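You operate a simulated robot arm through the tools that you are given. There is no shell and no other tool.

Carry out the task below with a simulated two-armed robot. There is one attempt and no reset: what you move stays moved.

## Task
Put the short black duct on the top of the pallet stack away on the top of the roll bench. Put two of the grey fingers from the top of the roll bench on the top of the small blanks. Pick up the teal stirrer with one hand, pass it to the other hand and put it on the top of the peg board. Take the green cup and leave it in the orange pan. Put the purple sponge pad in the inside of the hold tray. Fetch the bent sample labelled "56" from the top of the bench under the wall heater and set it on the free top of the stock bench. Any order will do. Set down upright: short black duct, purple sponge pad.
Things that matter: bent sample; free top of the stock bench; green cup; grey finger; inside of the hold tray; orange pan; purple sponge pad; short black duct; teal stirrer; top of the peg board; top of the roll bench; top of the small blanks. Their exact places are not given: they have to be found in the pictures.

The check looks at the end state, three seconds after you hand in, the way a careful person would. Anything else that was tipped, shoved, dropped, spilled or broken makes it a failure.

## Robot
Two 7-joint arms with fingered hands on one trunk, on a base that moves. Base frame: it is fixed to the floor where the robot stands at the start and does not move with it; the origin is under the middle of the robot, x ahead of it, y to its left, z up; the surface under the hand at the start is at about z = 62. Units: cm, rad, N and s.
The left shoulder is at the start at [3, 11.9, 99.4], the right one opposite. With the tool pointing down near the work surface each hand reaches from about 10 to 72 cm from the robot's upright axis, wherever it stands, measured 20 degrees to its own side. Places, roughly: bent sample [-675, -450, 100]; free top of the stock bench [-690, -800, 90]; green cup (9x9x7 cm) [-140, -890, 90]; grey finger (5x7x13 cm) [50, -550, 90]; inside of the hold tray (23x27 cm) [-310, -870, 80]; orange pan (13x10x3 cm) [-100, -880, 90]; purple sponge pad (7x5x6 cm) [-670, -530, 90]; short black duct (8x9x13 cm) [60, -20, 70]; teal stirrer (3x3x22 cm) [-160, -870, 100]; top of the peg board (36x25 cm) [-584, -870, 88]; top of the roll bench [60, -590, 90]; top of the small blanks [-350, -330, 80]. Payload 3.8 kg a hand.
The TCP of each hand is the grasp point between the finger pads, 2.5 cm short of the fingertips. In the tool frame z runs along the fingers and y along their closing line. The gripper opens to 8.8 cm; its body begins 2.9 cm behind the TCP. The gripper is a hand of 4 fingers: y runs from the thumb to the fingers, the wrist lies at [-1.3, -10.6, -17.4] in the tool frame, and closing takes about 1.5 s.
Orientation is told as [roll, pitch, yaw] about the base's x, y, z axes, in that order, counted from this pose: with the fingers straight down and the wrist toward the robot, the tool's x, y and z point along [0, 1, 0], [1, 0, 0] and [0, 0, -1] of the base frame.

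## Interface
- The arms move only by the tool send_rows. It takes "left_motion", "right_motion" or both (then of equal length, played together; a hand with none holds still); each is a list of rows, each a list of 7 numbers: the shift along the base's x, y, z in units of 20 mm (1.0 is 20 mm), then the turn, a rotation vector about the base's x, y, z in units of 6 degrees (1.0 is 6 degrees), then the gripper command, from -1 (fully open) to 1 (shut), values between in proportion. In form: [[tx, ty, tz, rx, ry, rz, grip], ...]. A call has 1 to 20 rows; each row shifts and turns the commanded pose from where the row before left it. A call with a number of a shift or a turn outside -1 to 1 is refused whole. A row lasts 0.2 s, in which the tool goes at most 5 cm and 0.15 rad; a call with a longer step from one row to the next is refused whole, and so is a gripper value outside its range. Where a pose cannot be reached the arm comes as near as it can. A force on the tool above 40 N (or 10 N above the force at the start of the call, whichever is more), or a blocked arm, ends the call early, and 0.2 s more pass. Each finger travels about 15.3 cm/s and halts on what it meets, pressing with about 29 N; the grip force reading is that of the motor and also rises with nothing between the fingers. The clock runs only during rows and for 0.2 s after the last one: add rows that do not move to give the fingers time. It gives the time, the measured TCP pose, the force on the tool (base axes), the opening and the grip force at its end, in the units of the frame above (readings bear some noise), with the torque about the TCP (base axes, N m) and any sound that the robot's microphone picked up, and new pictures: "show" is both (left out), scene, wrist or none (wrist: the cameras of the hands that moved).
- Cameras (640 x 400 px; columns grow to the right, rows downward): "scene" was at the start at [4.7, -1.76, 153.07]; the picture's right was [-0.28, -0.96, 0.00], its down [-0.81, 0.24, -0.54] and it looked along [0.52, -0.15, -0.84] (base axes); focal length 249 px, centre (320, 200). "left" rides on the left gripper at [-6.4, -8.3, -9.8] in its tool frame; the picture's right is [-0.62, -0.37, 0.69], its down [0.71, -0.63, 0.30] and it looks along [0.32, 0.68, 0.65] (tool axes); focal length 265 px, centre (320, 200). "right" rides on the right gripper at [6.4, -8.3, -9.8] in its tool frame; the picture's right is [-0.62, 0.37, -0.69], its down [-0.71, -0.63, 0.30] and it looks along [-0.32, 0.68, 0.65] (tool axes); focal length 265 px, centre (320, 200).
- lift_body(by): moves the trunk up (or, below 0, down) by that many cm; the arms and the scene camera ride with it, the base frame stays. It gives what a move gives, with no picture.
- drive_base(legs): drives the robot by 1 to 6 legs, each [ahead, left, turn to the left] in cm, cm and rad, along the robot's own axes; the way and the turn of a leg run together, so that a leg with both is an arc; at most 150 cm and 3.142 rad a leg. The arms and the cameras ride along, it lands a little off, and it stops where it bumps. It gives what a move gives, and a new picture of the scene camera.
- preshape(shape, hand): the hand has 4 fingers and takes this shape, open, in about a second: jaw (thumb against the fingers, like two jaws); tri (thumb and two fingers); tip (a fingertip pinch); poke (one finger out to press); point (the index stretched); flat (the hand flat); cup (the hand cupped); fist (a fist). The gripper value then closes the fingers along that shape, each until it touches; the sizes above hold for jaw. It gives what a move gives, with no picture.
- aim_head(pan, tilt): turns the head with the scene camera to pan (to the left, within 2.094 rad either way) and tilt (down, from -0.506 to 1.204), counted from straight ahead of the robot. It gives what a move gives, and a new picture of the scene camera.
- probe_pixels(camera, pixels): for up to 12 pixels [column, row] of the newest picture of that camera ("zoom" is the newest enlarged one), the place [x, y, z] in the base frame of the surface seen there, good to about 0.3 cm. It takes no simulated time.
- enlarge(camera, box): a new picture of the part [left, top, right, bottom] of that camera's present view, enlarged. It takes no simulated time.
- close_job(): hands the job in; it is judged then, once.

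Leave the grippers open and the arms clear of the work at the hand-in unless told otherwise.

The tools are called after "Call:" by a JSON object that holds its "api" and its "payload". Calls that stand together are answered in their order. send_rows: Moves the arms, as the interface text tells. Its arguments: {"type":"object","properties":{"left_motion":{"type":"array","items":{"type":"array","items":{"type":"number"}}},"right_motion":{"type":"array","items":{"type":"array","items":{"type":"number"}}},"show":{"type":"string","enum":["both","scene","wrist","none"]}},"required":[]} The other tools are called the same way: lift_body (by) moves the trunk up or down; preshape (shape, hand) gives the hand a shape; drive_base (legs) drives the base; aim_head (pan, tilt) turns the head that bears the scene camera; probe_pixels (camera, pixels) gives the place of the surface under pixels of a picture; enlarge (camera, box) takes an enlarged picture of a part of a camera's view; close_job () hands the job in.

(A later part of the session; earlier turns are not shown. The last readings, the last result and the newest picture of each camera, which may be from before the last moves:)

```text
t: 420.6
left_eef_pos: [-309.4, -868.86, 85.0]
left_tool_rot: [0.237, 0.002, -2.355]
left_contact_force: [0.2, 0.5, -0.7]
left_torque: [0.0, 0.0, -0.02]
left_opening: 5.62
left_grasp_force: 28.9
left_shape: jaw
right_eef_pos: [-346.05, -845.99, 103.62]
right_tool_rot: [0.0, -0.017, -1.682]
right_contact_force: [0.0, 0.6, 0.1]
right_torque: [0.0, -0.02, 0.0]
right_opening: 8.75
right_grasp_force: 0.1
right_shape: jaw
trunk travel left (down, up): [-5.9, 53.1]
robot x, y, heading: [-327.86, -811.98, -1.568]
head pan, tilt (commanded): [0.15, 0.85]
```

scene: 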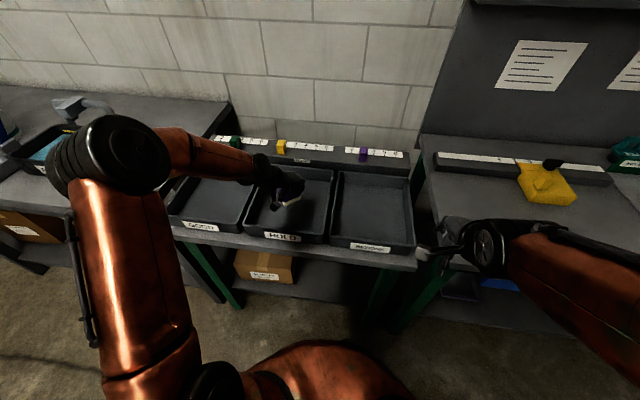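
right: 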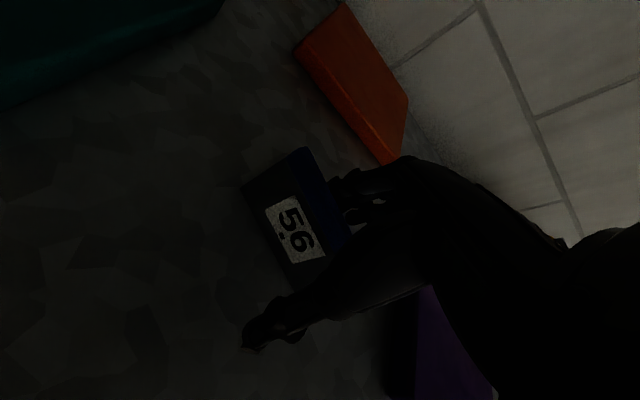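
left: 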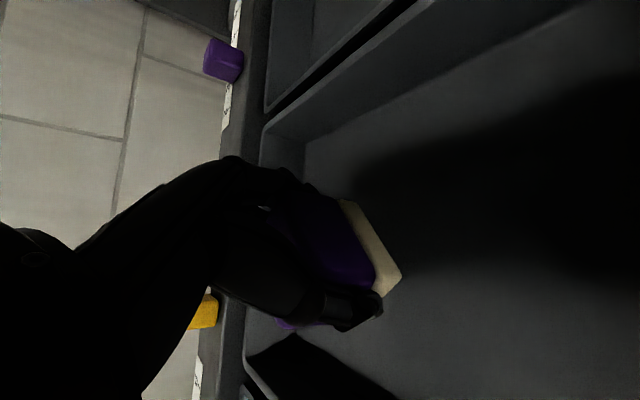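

Call:
{"api": "send_rows", "payload": {"left_motion": [[0, 0, -0.12, 0, 0, 0, 1], [0, 0, -0.1, 0, 0, 0, 1], [0, 0, 0, 0, 0, 0, 1]], "show": "none"}}

```text
t: 421.4
left_eef_pos: [-309.55, -868.77, 84.54]
left_tool_rot: [0.238, 0.002, -2.356]
left_contact_force: [-0.3, 0.0, 2.1]
left_torque: [0.0, 0.04, 0.0]
left_opening: 5.62
left_grasp_force: 28.7
left_shape: jaw
right_eef_pos: [-346.03, -845.87, 103.45]
right_tool_rot: [0.0, -0.017, -1.68]
right_contact_force: [0.6, 0.6, -0.5]
right_torque: [0.03, 0.01, -0.01]
right_opening: 8.75
right_grasp_force: 0.0
right_shape: jaw
trunk travel left (down, up): [-5.9, 53.1]
robot x, y, heading: [-327.48, -811.77, -1.574]
head pan, tilt (commanded): [0.15, 0.85]
```

The sponge touches the floor. I open slowly.

Call:
{"api": "send_rows", "payload": {"left_motion": [[0, 0, 0, 0, 0, 0, 0.6], [0, 0, 0, 0, 0, 0, 0.2], [0, 0, 0, 0, 0, 0, -0.2], [0, 0, 0, 0, 0, 0, -0.6], [0, 0, 0, 0, 0, 0, -1], [0, 0, 0, 0, 0, 0, -1], [0, 0, 0, 0, 0, 0, -1]], "show": "wrist"}}

```text
t: 423.0
left_eef_pos: [-309.34, -868.92, 84.48]
left_tool_rot: [0.239, 0.002, -2.355]
left_contact_force: [0.1, -0.9, 3.8]
left_torque: [0.04, 0.05, 0.02]
left_opening: 8.81
left_grasp_force: 0.1
left_shape: jaw
right_eef_pos: [-346.06, -845.82, 103.45]
right_tool_rot: [0.001, -0.016, -1.682]
right_contact_force: [0.4, 0.4, -0.1]
right_torque: [0.0, 0.04, -0.03]
right_opening: 8.77
right_grasp_force: 0.0
right_shape: jaw
trunk travel left (down, up): [-5.9, 53.1]
robot x, y, heading: [-327.76, -812.05, -1.569]
head pan, tilt (commanded): [0.15, 0.85]
```

left: 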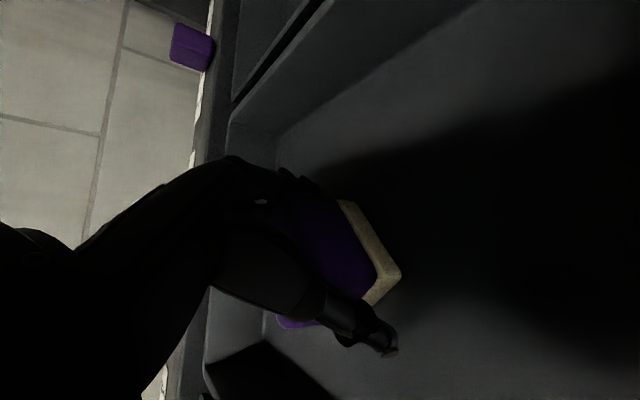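

Released. I raise the hand along its own axis and look at the sponge.

Call:
{"api": "send_rows", "payload": {"left_motion": [[-0.04, 0.04, 0.25, 0, 0, 0, -1], [-0.08, 0.08, 0.5, 0, 0, 0, -1], [-0.12, 0.12, 0.7, 0, 0, 0, -1], [-0.15, 0.15, 0.95, 0, 0, 0, -1], [0, 0, 1, 0, 0, 0, -1], [0, 0, 1, 0, 0, 0, -1], [0, 0, 1, 0, 0, 0, -1], [0, 0, 1, 0, 0, 0, -1], [0, 0, 1, 0, 0, 0, -1], [0, 0, 1, 0, 0, 0, -1], [0, 0, 0, 0, 0, 0, -1]], "show": "both"}}

```text
t: 425.4
left_eef_pos: [-310.28, -868.18, 101.34]
left_tool_rot: [0.237, 0.001, -2.358]
left_contact_force: [0.7, -0.5, -0.8]
left_torque: [-0.01, -0.03, 0.02]
left_opening: 8.8
left_grasp_force: 0.1
left_shape: jaw
right_eef_pos: [-346.08, -845.95, 103.45]
right_tool_rot: [-0.001, -0.014, -1.681]
right_contact_force: [-0.8, 0.3, 0.6]
right_torque: [-0.02, 0.0, 0.03]
right_opening: 8.76
right_grasp_force: 0.0
right_shape: jaw
trunk travel left (down, up): [-5.9, 53.1]
robot x, y, heading: [-327.63, -812.29, -1.574]
head pan, tilt (commanded): [0.15, 0.85]
```

scene: 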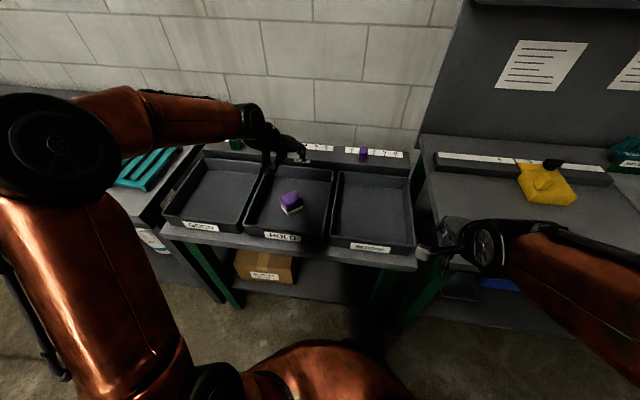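
left: 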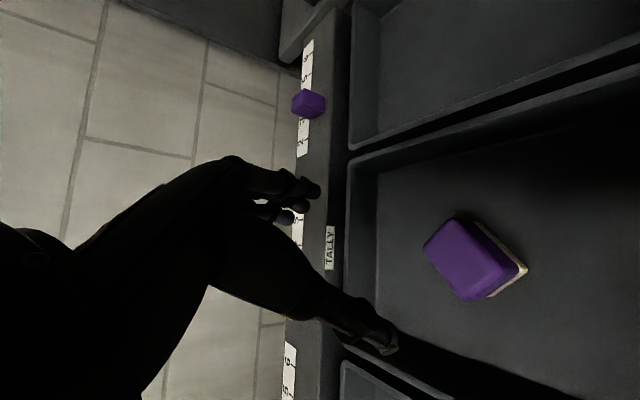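

The sponge sits upright in the HOLD tray. Now I retract the left hand, straighten it to point down, and move on to the cup, pan and stirrer further east.

Call:
{"api": "send_rows", "payload": {"left_motion": [[0, 0.5, 0.5, 0.4, 0.4, 0, -1], [0, 1, 0.5, 0.4, 0.4, 0, -1], [0, 1, 0.5, 0.4, 0.4, 0, -1], [0, 1, 0.5, 0.4, 0.4, 0, -1], [0, 1, 0.5, 0, 0, 0.9, -1], [0, 1, 0.5, 0, 0, 0.9, -1], [0, 1, 0.5, 0, 0, 0.9, -1], [0, 1, 0.5, 0, 0, 0.9, -1], [0, 1, 0.5, 0, 0, 0.9, -1], [0, 1, 0.5, 0, 0, 0.9, -1], [0, 1, 0, 0, 0, 0.9, -1], [0, 1, 0, 0, 0, 0.9, -1], [0, 1, 0, 0, 0, 0.3, -1], [0, 1, 0, 0, 0, 0, -1], [0, 1, 0, 0, 0, 0, -1], [0, 0, 0, 0, 0, 0, -1]], "show": "none"}}

Call:
{"api": "lift_body", "payload": {"by": 20}}

Call:
{"api": "drive_base", "payload": {"legs": [[-32, 0, 0], [0, 90, 0], [0, 90, 0]]}}

Call:
{"api": "aim_head", "payload": {"pan": 0.0, "tilt": 0.65}}

```text
t: 428.8
left_eef_pos: [-310.21, -839.12, 111.34]
left_tool_rot: [0.001, 0.002, -1.57]
left_contact_force: [-0.8, 0.3, 0.3]
left_torque: [-0.01, 0.04, -0.04]
left_opening: 8.77
left_grasp_force: 0.1
left_shape: jaw
right_eef_pos: [-346.06, -845.86, 103.45]
right_tool_rot: [0.001, -0.015, -1.681]
right_contact_force: [-1.1, 0.2, -0.2]
right_torque: [0.0, 0.02, 0.0]
right_opening: 8.77
right_grasp_force: 0.0
right_shape: jaw
trunk travel left (down, up): [-5.9, 53.1]
robot x, y, heading: [-327.53, -812.28, -1.573]
head pan, tilt (commanded): [0.15, 0.85]
```

```text
t: 431.0
left_eef_pos: [-310.24, -839.04, 131.42]
left_tool_rot: [0.0, 0.001, -1.575]
left_contact_force: [0.5, 0.6, 0.3]
left_torque: [-0.01, 0.01, 0.03]
left_opening: 8.81
left_grasp_force: 0.0
left_shape: jaw
right_eef_pos: [-346.05, -845.94, 123.42]
right_tool_rot: [-0.001, -0.016, -1.681]
right_contact_force: [0.8, -0.2, -0.6]
right_torque: [0.04, -0.02, -0.01]
right_opening: 8.79
right_grasp_force: 0.1
right_shape: jaw
trunk travel left (down, up): [-25.9, 33.1]
robot x, y, heading: [-327.96, -812.1, -1.573]
head pan, tilt (commanded): [0.15, 0.85]
```

```text
t: 441.9
left_eef_pos: [-129.17, -807.65, 131.31]
left_tool_rot: [0.002, 0.002, -1.577]
left_contact_force: [0.7, 0.3, -0.2]
left_torque: [0.03, -0.03, 0.01]
left_opening: 8.79
left_grasp_force: 0.0
left_shape: jaw
right_eef_pos: [-164.96, -814.39, 123.46]
right_tool_rot: [0.0, -0.017, -1.685]
right_contact_force: [0.0, 0.2, -0.1]
right_torque: [0.0, -0.03, -0.01]
right_opening: 8.76
right_grasp_force: 0.1
right_shape: jaw
trunk travel left (down, up): [-25.9, 33.1]
robot x, y, heading: [-146.53, -780.75, -1.58]
head pan, tilt (commanded): [0.15, 0.85]
```

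scene: 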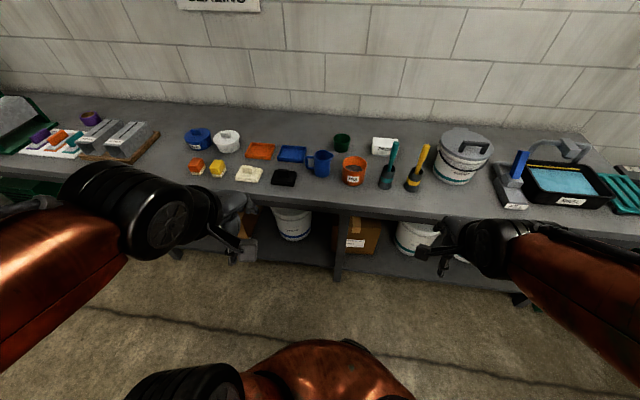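

```text
t: 442.6
left_eef_pos: [-129.16, -807.72, 131.41]
left_tool_rot: [0.001, 0.002, -1.575]
left_contact_force: [-0.5, 0.2, -0.9]
left_torque: [-0.03, 0.0, 0.01]
left_opening: 8.8
left_grasp_force: 0.2
left_shape: jaw
right_eef_pos: [-164.92, -814.37, 123.5]
right_tool_rot: [0.001, -0.017, -1.686]
right_contact_force: [0.1, -0.9, 0.7]
right_torque: [0.01, -0.02, -0.01]
right_opening: 8.77
right_grasp_force: 0.0
right_shape: jaw
trunk travel left (down, up): [-25.9, 33.1]
robot x, y, heading: [-146.48, -780.63, -1.577]
head pan, tilt (commanded): [0.0, 0.649]
```

scene: 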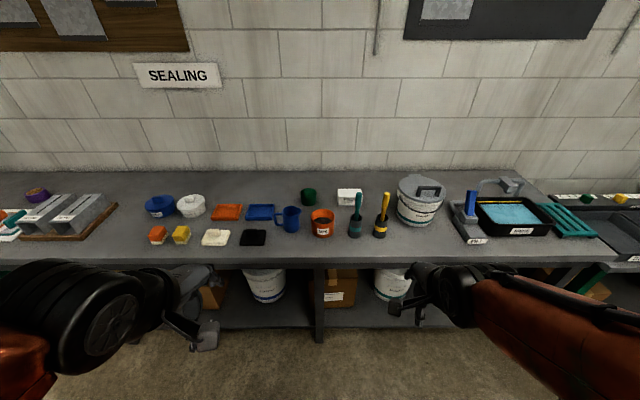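

I see all the items: the orange pan at (229, 212), green cup at (309, 197) and teal stirrer standing at (356, 215). I enlarge and probe them.

Call:
{"api": "enlarge", "payload": {"camera": "scene", "box": [200, 175, 400, 255]}}

Call:
{"api": "probe_pixels", "payload": {"camera": "scene", "pixels": [[309, 190], [309, 200], [302, 197], [316, 197], [227, 208], [227, 214], [213, 206], [242, 206], [215, 218], [357, 200], [355, 220], [354, 234]]}}

```text
3.20 times, centred on (300, 215) of scene
```

zoom: 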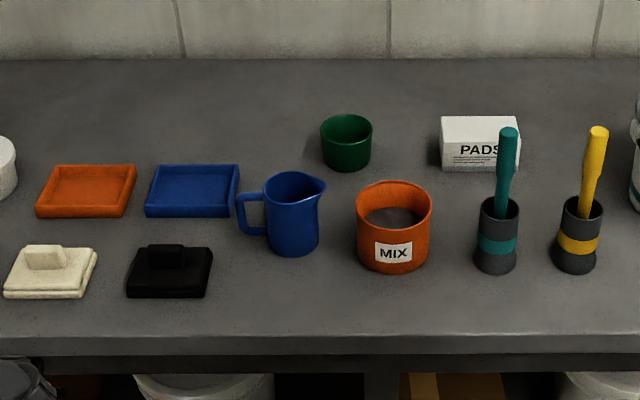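

```text
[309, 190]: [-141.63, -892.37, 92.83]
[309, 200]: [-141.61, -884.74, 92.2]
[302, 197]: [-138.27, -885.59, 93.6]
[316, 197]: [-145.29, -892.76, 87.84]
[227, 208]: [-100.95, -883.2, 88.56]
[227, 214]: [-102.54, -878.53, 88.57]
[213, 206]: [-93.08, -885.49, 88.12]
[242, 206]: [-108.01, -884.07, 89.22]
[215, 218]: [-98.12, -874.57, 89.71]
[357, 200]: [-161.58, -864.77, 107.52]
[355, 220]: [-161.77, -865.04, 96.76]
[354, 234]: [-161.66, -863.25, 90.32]
```

The teal stirrer stands in a grey holder, and the cup stands free. I enlarge the cup and pan for measurement.

Call:
{"api": "enlarge", "payload": {"camera": "scene", "box": [290, 180, 335, 210]}}

Call:
{"api": "probe_pixels", "payload": {"camera": "zoom", "pixels": [[165, 170], [390, 170], [280, 110], [280, 230], [200, 130], [360, 130], [200, 215], [360, 215], [280, 300], [230, 340], [280, 170], [340, 330]]}}

```text
13.33 times, centred on (312, 195) of scene
```

zoom: 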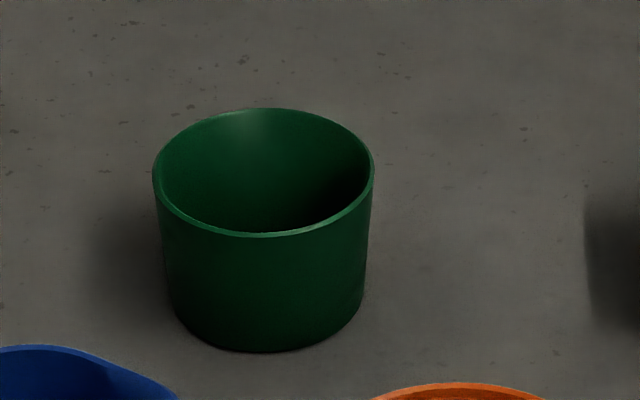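

```text
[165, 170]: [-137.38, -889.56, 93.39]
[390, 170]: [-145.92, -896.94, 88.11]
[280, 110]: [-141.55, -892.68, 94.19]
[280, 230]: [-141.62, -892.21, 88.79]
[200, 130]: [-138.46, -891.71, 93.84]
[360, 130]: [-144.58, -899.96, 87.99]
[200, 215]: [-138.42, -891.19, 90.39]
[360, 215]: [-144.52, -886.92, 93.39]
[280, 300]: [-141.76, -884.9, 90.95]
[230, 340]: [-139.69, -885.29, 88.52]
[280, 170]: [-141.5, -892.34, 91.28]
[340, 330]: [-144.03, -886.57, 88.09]
```

The cup's rim is about 8.4 cm wide, too wide for a safe outside grip, so I will pinch its wall with the thumb inside. I measure the orange pan precisely.

Call:
{"api": "enlarge", "payload": {"camera": "scene", "box": [205, 195, 250, 225]}}

Call:
{"api": "probe_pixels", "payload": {"camera": "zoom", "pixels": [[150, 130], [490, 130], [470, 330], [80, 320], [180, 160], [440, 165], [420, 280], [150, 270], [310, 130], [310, 320], [110, 220], [480, 220]]}}

```text
13.33 times, centred on (228, 210) of scene
```

zoom: 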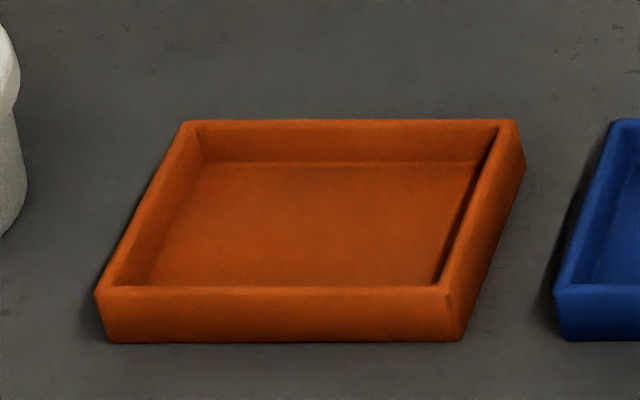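

```text
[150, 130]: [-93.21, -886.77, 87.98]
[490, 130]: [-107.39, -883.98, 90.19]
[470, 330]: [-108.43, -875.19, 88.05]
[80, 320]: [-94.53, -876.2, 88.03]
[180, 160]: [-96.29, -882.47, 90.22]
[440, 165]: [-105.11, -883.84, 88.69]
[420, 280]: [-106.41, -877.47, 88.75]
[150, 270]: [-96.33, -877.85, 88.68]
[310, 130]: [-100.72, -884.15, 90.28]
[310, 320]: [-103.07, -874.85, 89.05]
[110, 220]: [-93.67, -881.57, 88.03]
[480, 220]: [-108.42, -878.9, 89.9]
```

The pan's rim is at z = 90.3, its floor at 88.7, and its interior spans x ≈ -107.7…-96, y ≈ -884.2…-875.6, centred at (-101.8, -879.9). I probe the bench front edge and the stirrer details.

Call:
{"api": "enlarge", "payload": {"camera": "scene", "box": [335, 180, 410, 245]}}

Call:
{"api": "probe_pixels", "payload": {"camera": "scene", "pixels": [[300, 245], [300, 250], [358, 193], [357, 197], [355, 205], [361, 196], [353, 212], [349, 215], [361, 214], [355, 235], [386, 195], [349, 196]]}}

```text
6.15 times, centred on (372, 212) of scene
```

zoom: 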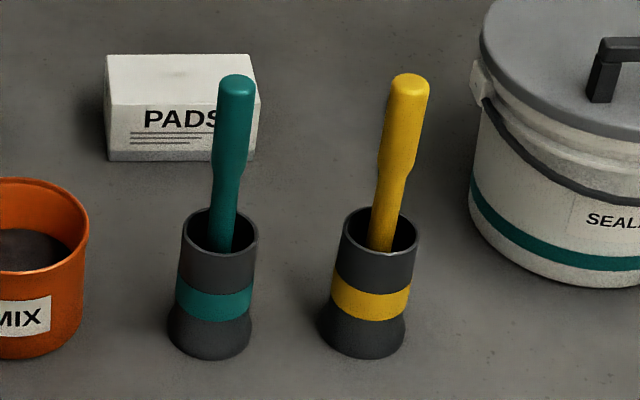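

```text
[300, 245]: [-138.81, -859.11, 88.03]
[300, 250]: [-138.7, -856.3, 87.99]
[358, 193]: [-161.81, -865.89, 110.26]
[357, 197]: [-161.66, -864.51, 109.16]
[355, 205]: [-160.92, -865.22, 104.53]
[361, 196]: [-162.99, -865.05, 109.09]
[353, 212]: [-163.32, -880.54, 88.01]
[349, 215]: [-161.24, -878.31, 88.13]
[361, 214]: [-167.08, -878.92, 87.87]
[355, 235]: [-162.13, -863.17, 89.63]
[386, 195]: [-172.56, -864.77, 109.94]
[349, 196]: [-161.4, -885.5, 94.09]
```

The bench front edge is at y ≈ -855. I drive closer, to about (-152, -818), to pick the green cup with the left hand by its near wall.

Call:
{"api": "drive_base", "payload": {"legs": [[37, -5, 0.005]]}}

Call:
{"api": "lift_body", "payload": {"by": -8}}

Call:
{"api": "aim_head", "payload": {"pan": 0.0, "tilt": 0.85}}

```text
t: 445.0
left_eef_pos: [-134.03, -844.88, 131.29]
left_tool_rot: [0.002, 0.001, -1.57]
left_contact_force: [-0.1, -0.5, -0.4]
left_torque: [0.0, 0.01, 0.05]
left_opening: 8.81
left_grasp_force: 0.1
left_shape: jaw
right_eef_pos: [-169.83, -851.67, 123.57]
right_tool_rot: [0.0, -0.016, -1.678]
right_contact_force: [-0.4, -0.7, 0.3]
right_torque: [0.0, -0.01, -0.02]
right_opening: 8.75
right_grasp_force: 0.0
right_shape: jaw
trunk travel left (down, up): [-25.9, 33.1]
robot x, y, heading: [-151.5, -817.52, -1.571]
head pan, tilt (commanded): [0.0, 0.649]
```

scene: 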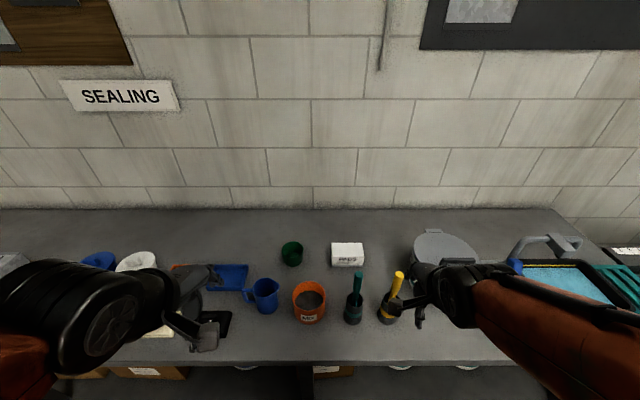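

```text
t: 446.1
left_eef_pos: [-133.99, -844.73, 123.33]
left_tool_rot: [0.002, 0.001, -1.572]
left_contact_force: [0.2, 1.0, -0.7]
left_torque: [-0.01, -0.02, -0.01]
left_opening: 8.81
left_grasp_force: 0.0
left_shape: jaw
right_eef_pos: [-169.79, -851.69, 115.49]
right_tool_rot: [-0.001, -0.016, -1.68]
right_contact_force: [-0.2, 0.7, -0.9]
right_torque: [0.02, -0.03, -0.02]
right_opening: 8.76
right_grasp_force: 0.1
right_shape: jaw
trunk travel left (down, up): [-17.9, 41.1]
robot x, y, heading: [-151.59, -818.07, -1.57]
head pan, tilt (commanded): [0.0, 0.649]
```

```text
t: 446.9
left_eef_pos: [-134.05, -844.78, 123.35]
left_tool_rot: [0.001, 0.003, -1.571]
left_contact_force: [0.2, -0.8, -0.2]
left_torque: [-0.02, 0.0, -0.02]
left_opening: 8.82
left_grasp_force: 0.0
left_shape: jaw
right_eef_pos: [-169.8, -851.69, 115.39]
right_tool_rot: [-0.001, -0.015, -1.679]
right_contact_force: [-0.5, 0.6, -0.3]
right_torque: [0.0, 0.0, 0.03]
right_opening: 8.76
right_grasp_force: 0.0
right_shape: jaw
trunk travel left (down, up): [-17.9, 41.1]
robot x, y, heading: [-151.6, -818.18, -1.569]
head pan, tilt (commanded): [0.0, 0.85]
```

scene: 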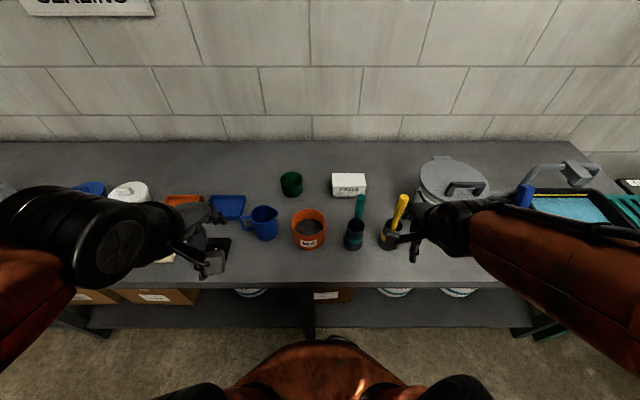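

I move the left hand above the cup's near wall and the right hand up and back from the yellow stirrer.

Call:
{"api": "send_rows", "payload": {"left_motion": [[-0.185, -1, -0.37, 0, 0, 0, -1], [-0.185, -1, -0.37, 0, 0, 0, -1], [-0.185, -1, -0.37, 0, 0, 0, -1], [-0.185, -1, -0.37, 0, 0, 0, -1], [-0.185, -1, -0.37, 0, 0, 0, -1], [-0.185, -1, -0.37, 0, 0, 0, -1], [-0.185, -1, -0.37, 0, 0, 0, -1], [-0.185, -1, -0.37, 0, 0, 0, -1], [-0.185, -1, -0.37, 0, 0, 0, -1], [-0.185, -1, -0.37, 0, 0, 0, -1], [-0.185, -1, -0.37, 0, 0, 0, -1], [-0.185, -1, -0.37, 0, 0, 0, -1], [-0.185, -1, -0.37, 0, 0, 0, -1], [-0.185, -1, -0.37, 0, 0, 0, -1], [-0.185, -1, -0.37, 0, 0, 0, -1], [-0.185, -1, -0.37, 0, 0, 0, -1], [-0.185, -1, -0.37, 0, 0, 0, -1], [-0.185, -1, -0.37, 0, 0, 0, -1], [-0.185, -1, -0.37, 0, 0, 0, -1], [-0.185, -0.9, -0.37, 0, 0, 0, -1]], "right_motion": [[0, 0.5, 0.5, 0, 0, 0, -1], [0, 0.5, 0.5, 0, 0, 0, -1], [0, 0.5, 0.5, 0, 0, 0, -1], [0, 0.5, 0.5, 0, 0, 0, -1], [0, 0.5, 0.5, 0, 0, 0, -1], [0, 0.5, 0.5, 0, 0, 0, -1], [0, 0, 0, 0, 0, 0, -1], [0, 0, 0, 0, 0, 0, -1], [0, 0, 0, 0, 0, 0, -1], [0, 0, 0, 0, 0, 0, -1], [0, 0, 0, 0, 0, 0, -1], [0, 0, 0, 0, 0, 0, -1], [0, 0, 0, 0, 0, 0, -1], [0, 0, 0, 0, 0, 0, -1], [0, 0, 0, 0, 0, 0, -1], [0, 0, 0, 0, 0, 0, -1], [0, 0, 0, 0, 0, 0, -1], [0, 0, 0, 0, 0, 0, -1], [0, 0, 0, 0, 0, 0, -1], [0, 0, 0, 0, 0, 0, -1]], "show": "both"}}

```text
t: 451.1
left_eef_pos: [-141.49, -884.65, 108.54]
left_tool_rot: [0.002, 0.002, -1.572]
left_contact_force: [0.2, -0.4, 0.3]
left_torque: [0.01, 0.06, -0.04]
left_opening: 8.79
left_grasp_force: 0.1
left_shape: jaw
right_eef_pos: [-170.05, -845.72, 121.5]
right_tool_rot: [0.001, -0.017, -1.678]
right_contact_force: [0.6, -0.2, 0.7]
right_torque: [-0.01, 0.01, -0.03]
right_opening: 8.77
right_grasp_force: 0.0
right_shape: jaw
trunk travel left (down, up): [-17.9, 41.1]
robot x, y, heading: [-151.56, -817.7, -1.573]
head pan, tilt (commanded): [0.0, 0.85]
```

scene: 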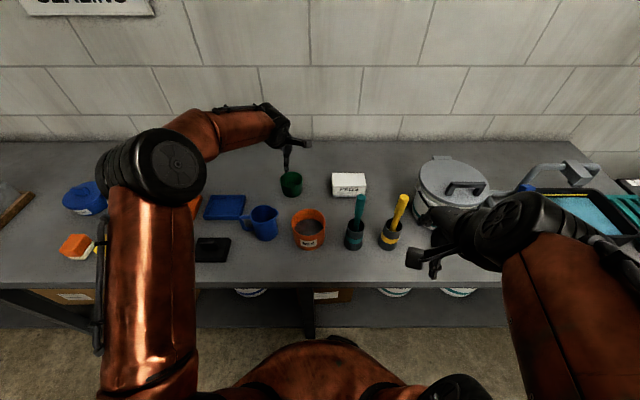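
right: 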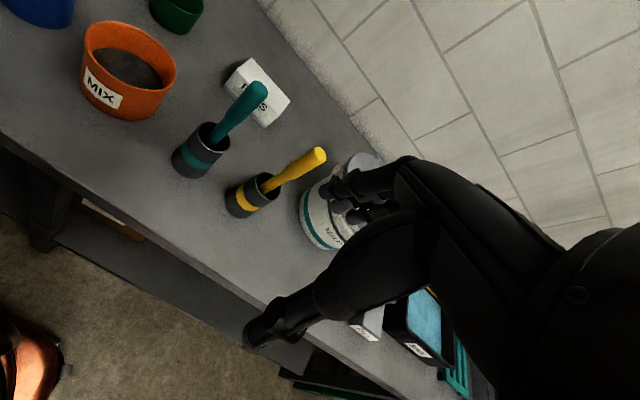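
left: 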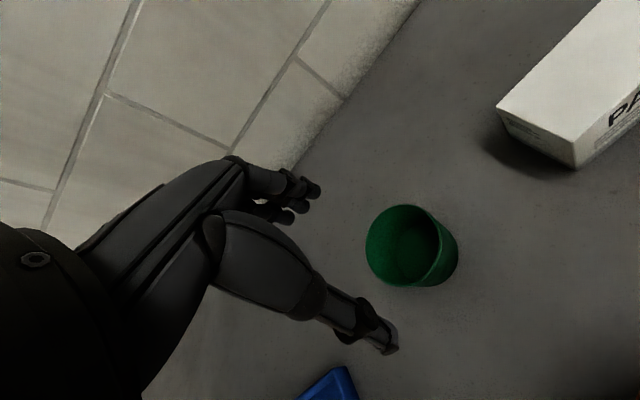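

I probe the cup rim from the left wrist camera.

Call:
{"api": "enlarge", "payload": {"camera": "left", "box": [330, 180, 490, 310]}}

Call:
{"api": "probe_pixels", "payload": {"camera": "left", "pixels": [[368, 245], [375, 222], [400, 206], [425, 213], [439, 232], [436, 258], [420, 280], [395, 284], [375, 270], [405, 250], [440, 245], [385, 212]]}}

```text
3.08 times, centred on (410, 245) of left
```

zoom: 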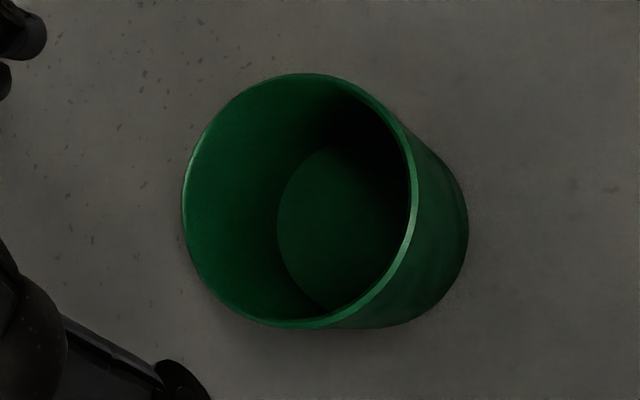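

```text
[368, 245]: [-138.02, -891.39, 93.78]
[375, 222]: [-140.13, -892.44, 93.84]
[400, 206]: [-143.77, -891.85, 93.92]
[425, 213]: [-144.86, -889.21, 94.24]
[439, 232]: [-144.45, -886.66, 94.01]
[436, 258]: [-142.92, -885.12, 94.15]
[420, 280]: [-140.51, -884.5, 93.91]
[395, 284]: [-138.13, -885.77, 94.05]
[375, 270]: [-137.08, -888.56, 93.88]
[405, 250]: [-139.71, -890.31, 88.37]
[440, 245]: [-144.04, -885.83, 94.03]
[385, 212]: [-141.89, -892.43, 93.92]
```

The rim is a circle centred at (-141.05, -888.55), radius 4.0, top z = 94.0. The TCP is right over its near wall. I narrow the opening a little, so that the fingers go inside and the thumb stays outside, and descend.

Call:
{"api": "send_rows", "payload": {"left_motion": [[0, 0, 0, 0, 0, 0, -0.5], [0, 0, 0, 0, 0, 0, -0.5], [0, 0, -1, 0, 0, 0, -0.5], [0, 0, -1, 0, 0, 0, -0.5], [0, 0, -1, 0, 0, 0, -0.5], [0, 0, -1, 0, 0, 0, -0.5], [0, 0, -1, 0, 0, 0, -0.5], [0, 0, -0.5, 0, 0, 0, -0.5], [0, 0, 0, 0, 0, 0, -0.5]], "show": "wrist"}}

Call:
{"api": "enlarge", "payload": {"camera": "left", "box": [250, 130, 490, 330]}}

```text
t: 453.1
left_eef_pos: [-141.54, -884.59, 97.46]
left_tool_rot: [0.003, 0.003, -1.57]
left_contact_force: [0.3, -0.1, 0.2]
left_torque: [0.01, 0.01, 0.01]
left_opening: 6.64
left_grasp_force: 0.0
left_shape: jaw
right_eef_pos: [-169.9, -845.76, 121.54]
right_tool_rot: [-0.001, -0.014, -1.678]
right_contact_force: [0.5, 0.4, 0.2]
right_torque: [0.01, 0.0, 0.04]
right_opening: 8.77
right_grasp_force: 0.0
right_shape: jaw
trunk travel left (down, up): [-17.9, 41.1]
robot x, y, heading: [-151.49, -817.62, -1.571]
head pan, tilt (commanded): [0.0, 0.85]
```

left: 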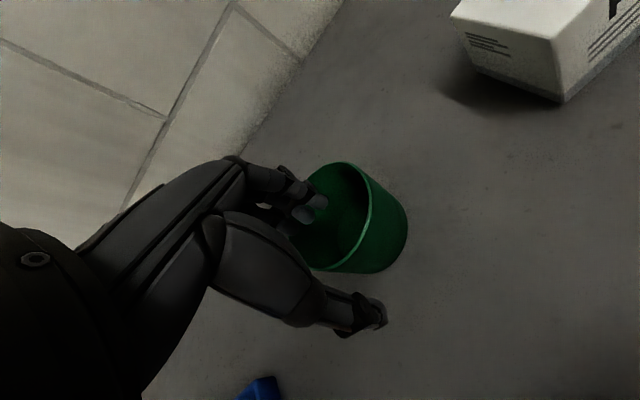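

```text
2.00 times, centred on (370, 230) of left
```

zoom: 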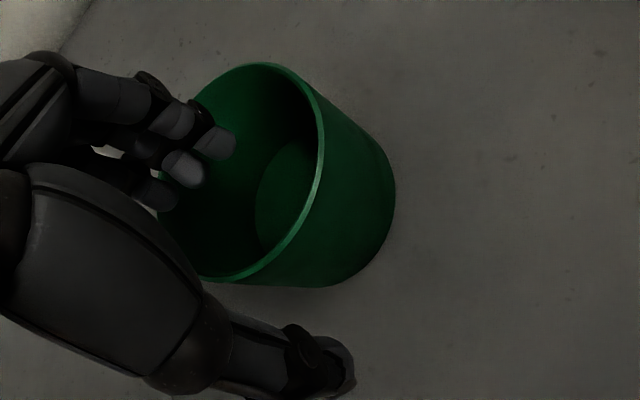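

The fingers are over the opening. I probe the fingertips and the rim to confirm they fit inside.

Call:
{"api": "probe_pixels", "payload": {"camera": "left", "pixels": [[318, 203], [304, 215], [290, 227], [322, 195], [300, 222], [284, 228], [345, 165], [366, 210], [330, 268], [310, 267], [380, 310], [360, 325]]}}

```text
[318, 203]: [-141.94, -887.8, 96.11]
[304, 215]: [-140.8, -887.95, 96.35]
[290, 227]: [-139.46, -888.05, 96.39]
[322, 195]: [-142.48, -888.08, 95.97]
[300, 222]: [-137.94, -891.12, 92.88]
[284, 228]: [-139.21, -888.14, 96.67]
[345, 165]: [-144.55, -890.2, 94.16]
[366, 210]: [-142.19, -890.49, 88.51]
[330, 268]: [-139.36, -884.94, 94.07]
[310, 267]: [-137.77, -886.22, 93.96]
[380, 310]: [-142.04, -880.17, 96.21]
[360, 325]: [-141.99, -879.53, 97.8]
```

All three fingers fit inside. I descend slowly to z ≈ 93.3.

Call:
{"api": "send_rows", "payload": {"left_motion": [[-0.1, 0, -0.5, 0, 0, 0, -0.5], [0, 0, -0.5, 0, 0, 0, -0.5], [0, 0, -0.5, 0, 0, 0, -0.5], [0, 0, -0.5, 0, 0, 0, -0.5], [0, 0, 0, 0, 0, 0, -0.5]], "show": "wrist"}}

```text
t: 454.3
left_eef_pos: [-141.7, -884.53, 93.65]
left_tool_rot: [0.003, 0.002, -1.571]
left_contact_force: [0.2, 0.1, -0.2]
left_torque: [0.03, -0.02, -0.03]
left_opening: 6.68
left_grasp_force: 0.1
left_shape: jaw
right_eef_pos: [-170.0, -845.66, 121.52]
right_tool_rot: [-0.001, -0.016, -1.678]
right_contact_force: [0.1, -0.8, 0.8]
right_torque: [-0.01, 0.02, 0.04]
right_opening: 8.73
right_grasp_force: 0.1
right_shape: jaw
trunk travel left (down, up): [-17.9, 41.1]
robot x, y, heading: [-151.43, -818.14, -1.571]
head pan, tilt (commanded): [0.0, 0.85]
```

left: 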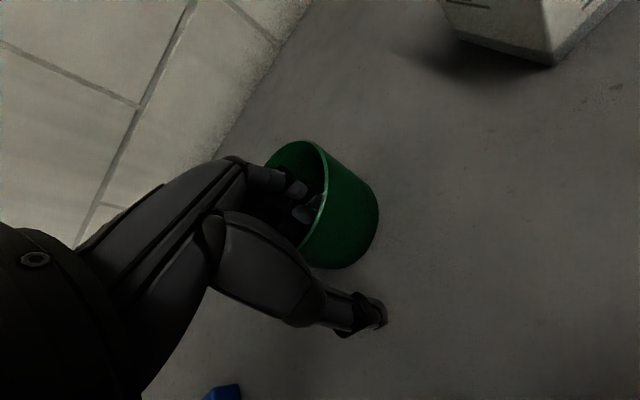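

No contact. I close gradually on the wall.

Call:
{"api": "send_rows", "payload": {"left_motion": [[0, 0, 0, 0, 0, 0, -0.3], [0, 0, 0, 0, 0, 0, -0.1], [0, 0, 0, 0, 0, 0, 0.1], [0, 0, 0, 0, 0, 0, 0.3], [0, 0, 0, 0, 0, 0, 0.5], [0, 0, 0, 0, 0, 0, 0.7], [0, 0, 0, 0, 0, 0, 1], [0, 0, 0, 0, 0, 0, 1], [0, 0, 0, 0, 0, 0, 1]], "show": "wrist"}}

```text
t: 456.3
left_eef_pos: [-141.73, -884.55, 93.61]
left_tool_rot: [0.002, 0.003, -1.571]
left_contact_force: [-0.2, -0.2, 0.4]
left_torque: [-0.03, 0.02, -0.01]
left_opening: 0.0
left_grasp_force: 28.8
left_shape: jaw
right_eef_pos: [-169.97, -845.7, 121.51]
right_tool_rot: [0.0, -0.015, -1.68]
right_contact_force: [-0.2, 0.3, -0.4]
right_torque: [-0.01, 0.0, 0.03]
right_opening: 8.79
right_grasp_force: 0.1
right_shape: jaw
trunk travel left (down, up): [-17.9, 41.1]
robot x, y, heading: [-151.62, -817.73, -1.574]
head pan, tilt (commanded): [0.0, 0.85]
```

left: 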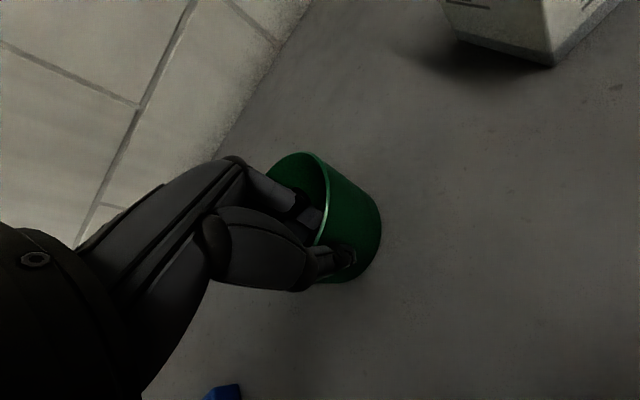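

The wall is pinched between the thumb and fingers. I lift a few centimetres and check.

Call:
{"api": "send_rows", "payload": {"left_motion": [[0, 0, 0.3, 0, 0, 0, 1], [0, 0, 0.5, 0, 0, 0, 1], [0, 0, 0.7, 0, 0, 0, 1], [0, 0, 1, 0, 0, 0, 1], [0, 0, 0, 0, 0, 0, 1]], "show": "both"}}

Call:
{"api": "enlarge", "payload": {"camera": "scene", "box": [220, 120, 380, 240]}}

```text
t: 457.5
left_eef_pos: [-141.79, -884.48, 98.47]
left_tool_rot: [0.002, 0.0, -1.57]
left_contact_force: [-0.4, 0.7, -0.6]
left_torque: [0.01, 0.0, 0.04]
left_opening: 0.0
left_grasp_force: 28.7
left_shape: jaw
right_eef_pos: [-169.91, -845.75, 121.43]
right_tool_rot: [0.0, -0.016, -1.678]
right_contact_force: [-0.5, 0.4, -0.1]
right_torque: [0.0, 0.0, -0.01]
right_opening: 8.77
right_grasp_force: 0.1
right_shape: jaw
trunk travel left (down, up): [-17.9, 41.1]
robot x, y, heading: [-151.84, -817.78, -1.571]
head pan, tilt (commanded): [0.0, 0.85]
```

scene: 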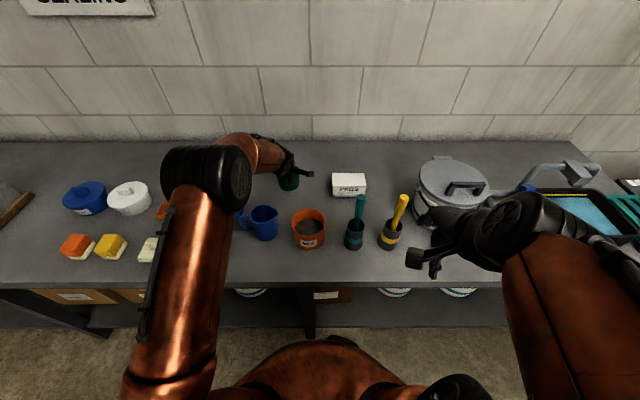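
left: 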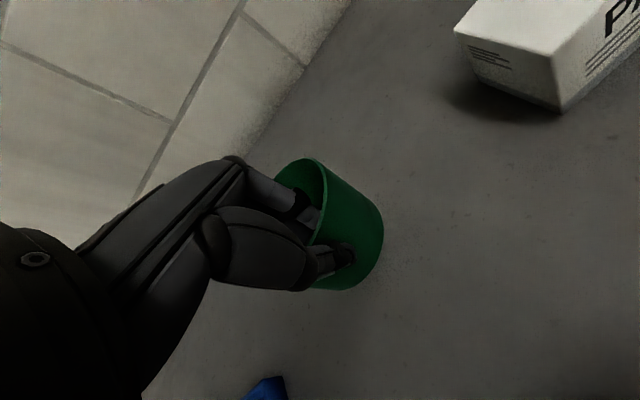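

```text
3.33 times, centred on (300, 180) of scene
```

zoom: 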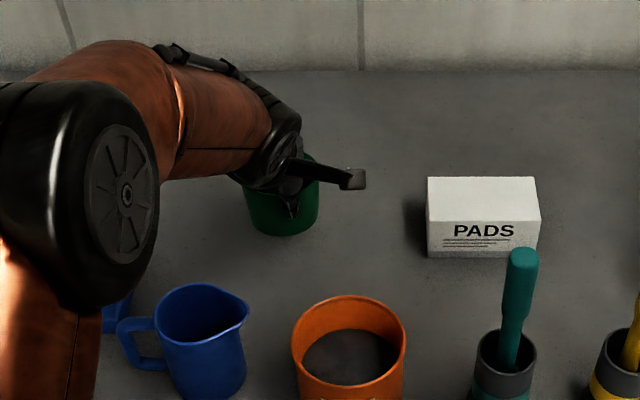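

The cup is up. I raise it to z ≈ 112 and strafe left 27 cm toward the pan.

Call:
{"api": "send_rows", "payload": {"left_motion": [[0, 0, 1, 0, 0, 0, 1], [0, 0, 1, 0, 0, 0, 1], [0, 0.3, 1, 0, 0, 0, 1], [0, 0.3, 1, 0, 0, 0, 1], [0, 0.4, 1, 0, 0, 0, 1], [0, 0.5, 1, 0, 0, 0, 1], [0, 0.5, 1, 0, 0, 0, 1], [0, 0.5, 0, 0, 0, 0, 1], [0, 0.5, 0, 0, 0, 0, 1], [0, 0, 0, 0, 0, 0, 1]], "show": "none"}}

Call:
{"api": "drive_base", "payload": {"legs": [[0, 27, 0]]}}

Call:
{"api": "aim_head", "payload": {"pan": 0.15, "tilt": 0.85}}

```text
t: 459.7
left_eef_pos: [-141.69, -878.51, 112.61]
left_tool_rot: [0.003, 0.002, -1.571]
left_contact_force: [0.9, -0.7, -0.4]
left_torque: [0.02, 0.02, 0.01]
left_opening: 0.0
left_grasp_force: 28.7
left_shape: jaw
right_eef_pos: [-170.12, -845.64, 121.49]
right_tool_rot: [-0.001, -0.015, -1.677]
right_contact_force: [-1.2, 1.0, -0.4]
right_torque: [-0.01, 0.02, 0.03]
right_opening: 8.75
right_grasp_force: 0.1
right_shape: jaw
trunk travel left (down, up): [-17.9, 41.1]
robot x, y, heading: [-151.52, -817.68, -1.566]
head pan, tilt (commanded): [0.0, 0.85]
```

```text
t: 461.6
left_eef_pos: [-114.43, -878.51, 112.62]
left_tool_rot: [0.0, 0.002, -1.572]
left_contact_force: [0.8, 0.3, -1.4]
left_torque: [0.01, 0.01, -0.01]
left_opening: 0.01
left_grasp_force: 28.6
left_shape: jaw
right_eef_pos: [-142.61, -845.62, 121.47]
right_tool_rot: [-0.002, -0.016, -1.681]
right_contact_force: [0.2, 0.2, -0.9]
right_torque: [-0.02, 0.01, 0.01]
right_opening: 8.77
right_grasp_force: 0.1
right_shape: jaw
trunk travel left (down, up): [-17.9, 41.1]
robot x, y, heading: [-124.59, -817.74, -1.568]
head pan, tilt (commanded): [0.0, 0.85]
```

scene: 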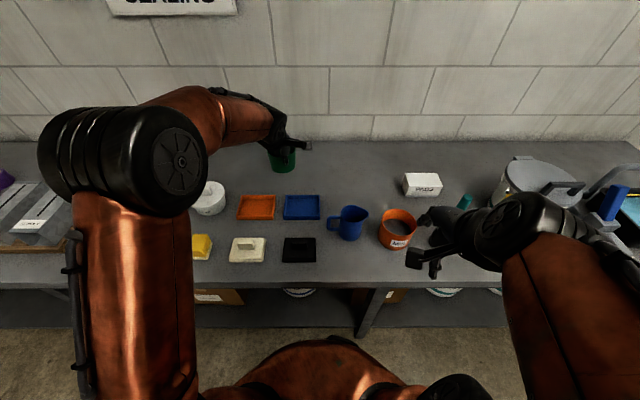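

```text
t: 462.3
left_eef_pos: [-114.59, -878.53, 112.55]
left_tool_rot: [0.002, 0.002, -1.574]
left_contact_force: [-0.4, -0.1, -0.4]
left_torque: [0.01, 0.0, 0.01]
left_opening: 0.0
left_grasp_force: 29.4
left_shape: jaw
right_eef_pos: [-142.89, -845.7, 121.51]
right_tool_rot: [0.0, -0.017, -1.68]
right_contact_force: [0.0, 0.2, 0.3]
right_torque: [0.0, 0.02, 0.01]
right_opening: 8.76
right_grasp_force: 0.1
right_shape: jaw
trunk travel left (down, up): [-17.9, 41.1]
robot x, y, heading: [-124.34, -817.53, -1.573]
head pan, tilt (commanded): [0.15, 0.85]
```

scene: 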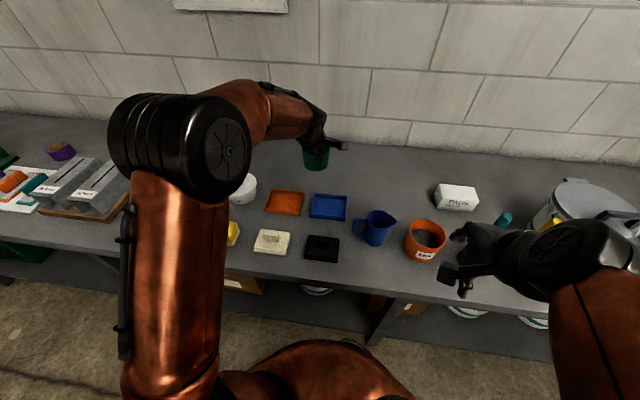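

I see the pan at (285, 202) and the cup in the hand at (316, 155). I measure both precisely.

Call:
{"api": "enlarge", "payload": {"camera": "scene", "box": [255, 130, 355, 225]}}

Call:
{"api": "probe_pixels", "payload": {"camera": "scene", "pixels": [[271, 190], [303, 191], [301, 214], [264, 211], [276, 194], [299, 195], [297, 207], [272, 206], [287, 190], [283, 213], [267, 201], [303, 203]]}}

Call:
{"api": "probe_pixels", "payload": {"camera": "left", "pixels": [[280, 175], [300, 160], [318, 162], [327, 185], [327, 210], [322, 235], [350, 265], [383, 235], [375, 200], [340, 285], [315, 285], [365, 185]]}}

```text
4.21 times, centred on (305, 178) of scene
```

zoom: 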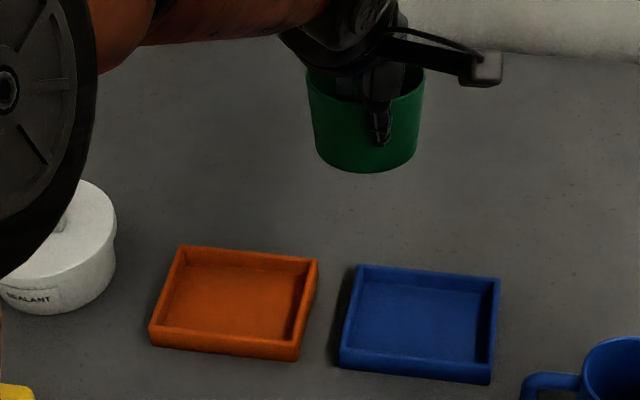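

```text
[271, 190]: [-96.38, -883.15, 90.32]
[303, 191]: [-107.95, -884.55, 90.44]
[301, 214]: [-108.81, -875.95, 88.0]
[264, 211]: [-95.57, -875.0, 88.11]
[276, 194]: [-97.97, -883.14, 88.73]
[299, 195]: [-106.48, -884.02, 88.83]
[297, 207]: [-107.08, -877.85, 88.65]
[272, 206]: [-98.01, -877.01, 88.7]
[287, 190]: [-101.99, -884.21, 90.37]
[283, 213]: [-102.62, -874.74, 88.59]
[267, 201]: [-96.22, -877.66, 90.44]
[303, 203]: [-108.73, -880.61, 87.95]
```

```text
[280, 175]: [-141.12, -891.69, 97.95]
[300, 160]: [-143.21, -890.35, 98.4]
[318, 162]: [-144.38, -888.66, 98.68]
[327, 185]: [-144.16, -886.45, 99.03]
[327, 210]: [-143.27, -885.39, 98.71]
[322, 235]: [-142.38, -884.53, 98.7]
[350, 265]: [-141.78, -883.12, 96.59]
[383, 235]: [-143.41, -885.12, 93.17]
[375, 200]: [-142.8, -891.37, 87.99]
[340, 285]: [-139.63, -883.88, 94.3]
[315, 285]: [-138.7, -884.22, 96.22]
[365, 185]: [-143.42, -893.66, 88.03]
```

The wrist picture was old, so I take a fresh enlarged one of the left camera and probe the cup in it.

Call:
{"api": "enlarge", "payload": {"camera": "left", "box": [250, 140, 430, 310]}}

```text
2.35 times, centred on (340, 225) of left
```

zoom: 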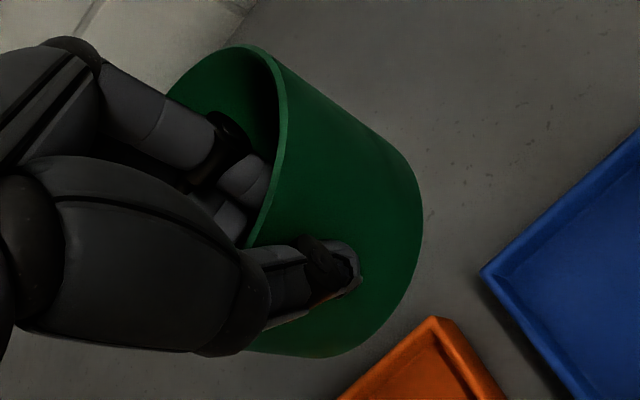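

Call:
{"api": "probe_pixels", "payload": {"camera": "zoom", "pixels": [[175, 92], [205, 60], [245, 48], [268, 60], [283, 95], [285, 130], [272, 190], [255, 235], [415, 215], [410, 260], [385, 320], [330, 350]]}}

Call:
{"api": "probe_pixels", "payload": {"camera": "zoom", "pixels": [[350, 150], [400, 180], [300, 350], [270, 345], [350, 200], [400, 290], [360, 335], [225, 52], [262, 212], [350, 250]]}}

```text
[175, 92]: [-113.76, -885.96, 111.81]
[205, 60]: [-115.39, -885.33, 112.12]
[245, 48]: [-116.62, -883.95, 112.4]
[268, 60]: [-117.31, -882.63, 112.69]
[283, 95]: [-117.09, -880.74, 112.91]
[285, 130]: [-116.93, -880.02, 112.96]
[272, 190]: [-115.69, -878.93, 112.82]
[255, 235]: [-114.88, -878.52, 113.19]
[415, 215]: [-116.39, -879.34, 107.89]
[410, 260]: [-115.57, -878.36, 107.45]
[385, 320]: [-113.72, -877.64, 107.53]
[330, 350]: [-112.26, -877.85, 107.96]
```

```text
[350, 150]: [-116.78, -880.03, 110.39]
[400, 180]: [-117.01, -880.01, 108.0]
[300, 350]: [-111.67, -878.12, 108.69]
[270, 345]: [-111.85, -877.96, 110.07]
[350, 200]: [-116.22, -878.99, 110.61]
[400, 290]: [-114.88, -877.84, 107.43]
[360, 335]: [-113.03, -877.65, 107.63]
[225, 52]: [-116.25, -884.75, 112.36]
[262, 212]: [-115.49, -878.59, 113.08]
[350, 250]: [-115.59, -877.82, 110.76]
```

The cup hangs with its far side about 10° low. I tilt the hand by that amount to level the cup, move it over the pan, and measure again.

Call:
{"api": "send_rows", "payload": {"left_motion": [[0, 0, 0, -0.84, 0, 0, 1], [0, 0, 0, -0.83, 0, 0, 1], [0.95, 0.2, 0, 0, 0, 0, 1], [0.95, 0.2, 0, 0, 0, 0, 1], [0.95, 0.2, 0, 0, 0, 0, 1], [0.95, 0.2, 0, 0, 0, 0, 1], [0.95, 0.2, 0, 0, 0, 0, 1], [0.95, 0.2, 0, 0, 0, 0, 1], [0, 0, -0.7, 0, 0, 0, 1], [0, 0, -0.7, 0, 0, 0, 1], [0, 0, -0.7, 0, 0, 0, 1], [0, 0, -0.7, 0, 0, 0, 1], [0, 0, 0, 0, 0, 0, 1]], "show": "scene"}}

Call:
{"api": "enlarge", "payload": {"camera": "left", "box": [250, 140, 430, 310]}}

```text
t: 465.1
left_eef_pos: [-103.15, -876.13, 106.91]
left_tool_rot: [0.0, -0.172, -1.573]
left_contact_force: [0.1, 0.6, 0.0]
left_torque: [0.02, 0.02, -0.03]
left_opening: 0.0
left_grasp_force: 28.9
left_shape: jaw
right_eef_pos: [-142.79, -845.62, 121.39]
right_tool_rot: [0.0, -0.016, -1.68]
right_contact_force: [-0.4, -0.6, -0.8]
right_torque: [-0.01, 0.02, -0.01]
right_opening: 8.77
right_grasp_force: 0.1
right_shape: jaw
trunk travel left (down, up): [-17.9, 41.1]
robot x, y, heading: [-124.65, -817.66, -1.572]
head pan, tilt (commanded): [0.15, 0.85]
```

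scene: 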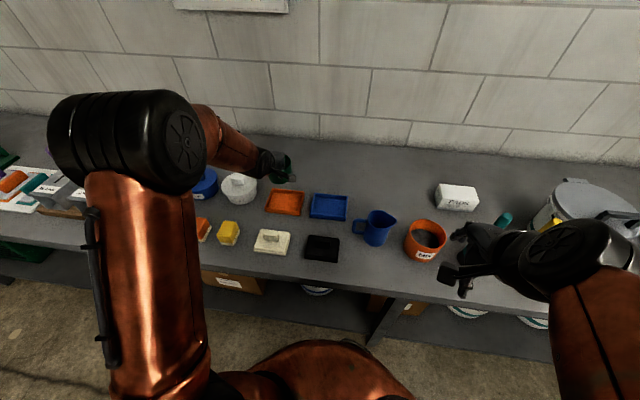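

```text
2.35 times, centred on (340, 225) of left
```

zoom: 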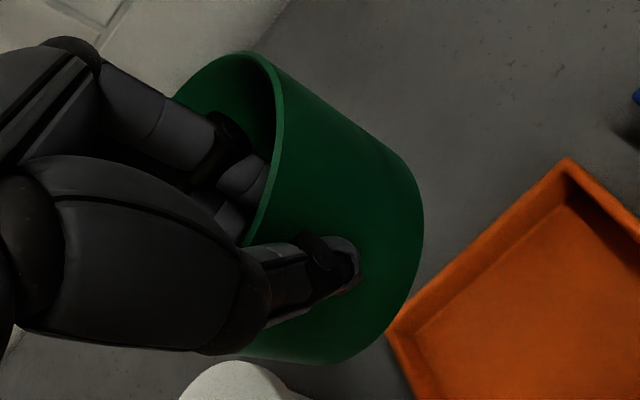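

Call:
{"api": "probe_pixels", "payload": {"camera": "zoom", "pixels": [[180, 95], [210, 65], [245, 55], [268, 68], [279, 105], [275, 170], [255, 225], [420, 215], [415, 260], [390, 320], [340, 358], [270, 355]]}}

Call:
{"api": "probe_pixels", "payload": {"camera": "zoom", "pixels": [[568, 162], [395, 335], [480, 250], [560, 205], [410, 330], [500, 260], [600, 300], [450, 380], [620, 230], [405, 350], [575, 180], [540, 190]]}}

```text
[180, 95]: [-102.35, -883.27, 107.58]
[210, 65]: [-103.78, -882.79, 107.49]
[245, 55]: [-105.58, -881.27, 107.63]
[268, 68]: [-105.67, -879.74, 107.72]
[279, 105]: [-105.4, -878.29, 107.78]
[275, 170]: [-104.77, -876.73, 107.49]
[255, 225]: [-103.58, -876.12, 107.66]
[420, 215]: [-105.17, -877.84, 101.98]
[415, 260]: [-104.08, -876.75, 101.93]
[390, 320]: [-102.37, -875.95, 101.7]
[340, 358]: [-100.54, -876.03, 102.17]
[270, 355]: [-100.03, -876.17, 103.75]
```

```text
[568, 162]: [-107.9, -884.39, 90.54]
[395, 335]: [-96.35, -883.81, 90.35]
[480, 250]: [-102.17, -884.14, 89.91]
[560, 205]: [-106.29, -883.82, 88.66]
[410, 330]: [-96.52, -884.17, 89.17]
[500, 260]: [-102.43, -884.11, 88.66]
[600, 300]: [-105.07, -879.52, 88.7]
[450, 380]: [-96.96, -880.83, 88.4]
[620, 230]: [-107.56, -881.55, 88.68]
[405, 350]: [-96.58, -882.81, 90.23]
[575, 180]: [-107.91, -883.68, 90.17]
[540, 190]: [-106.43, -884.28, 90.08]
```

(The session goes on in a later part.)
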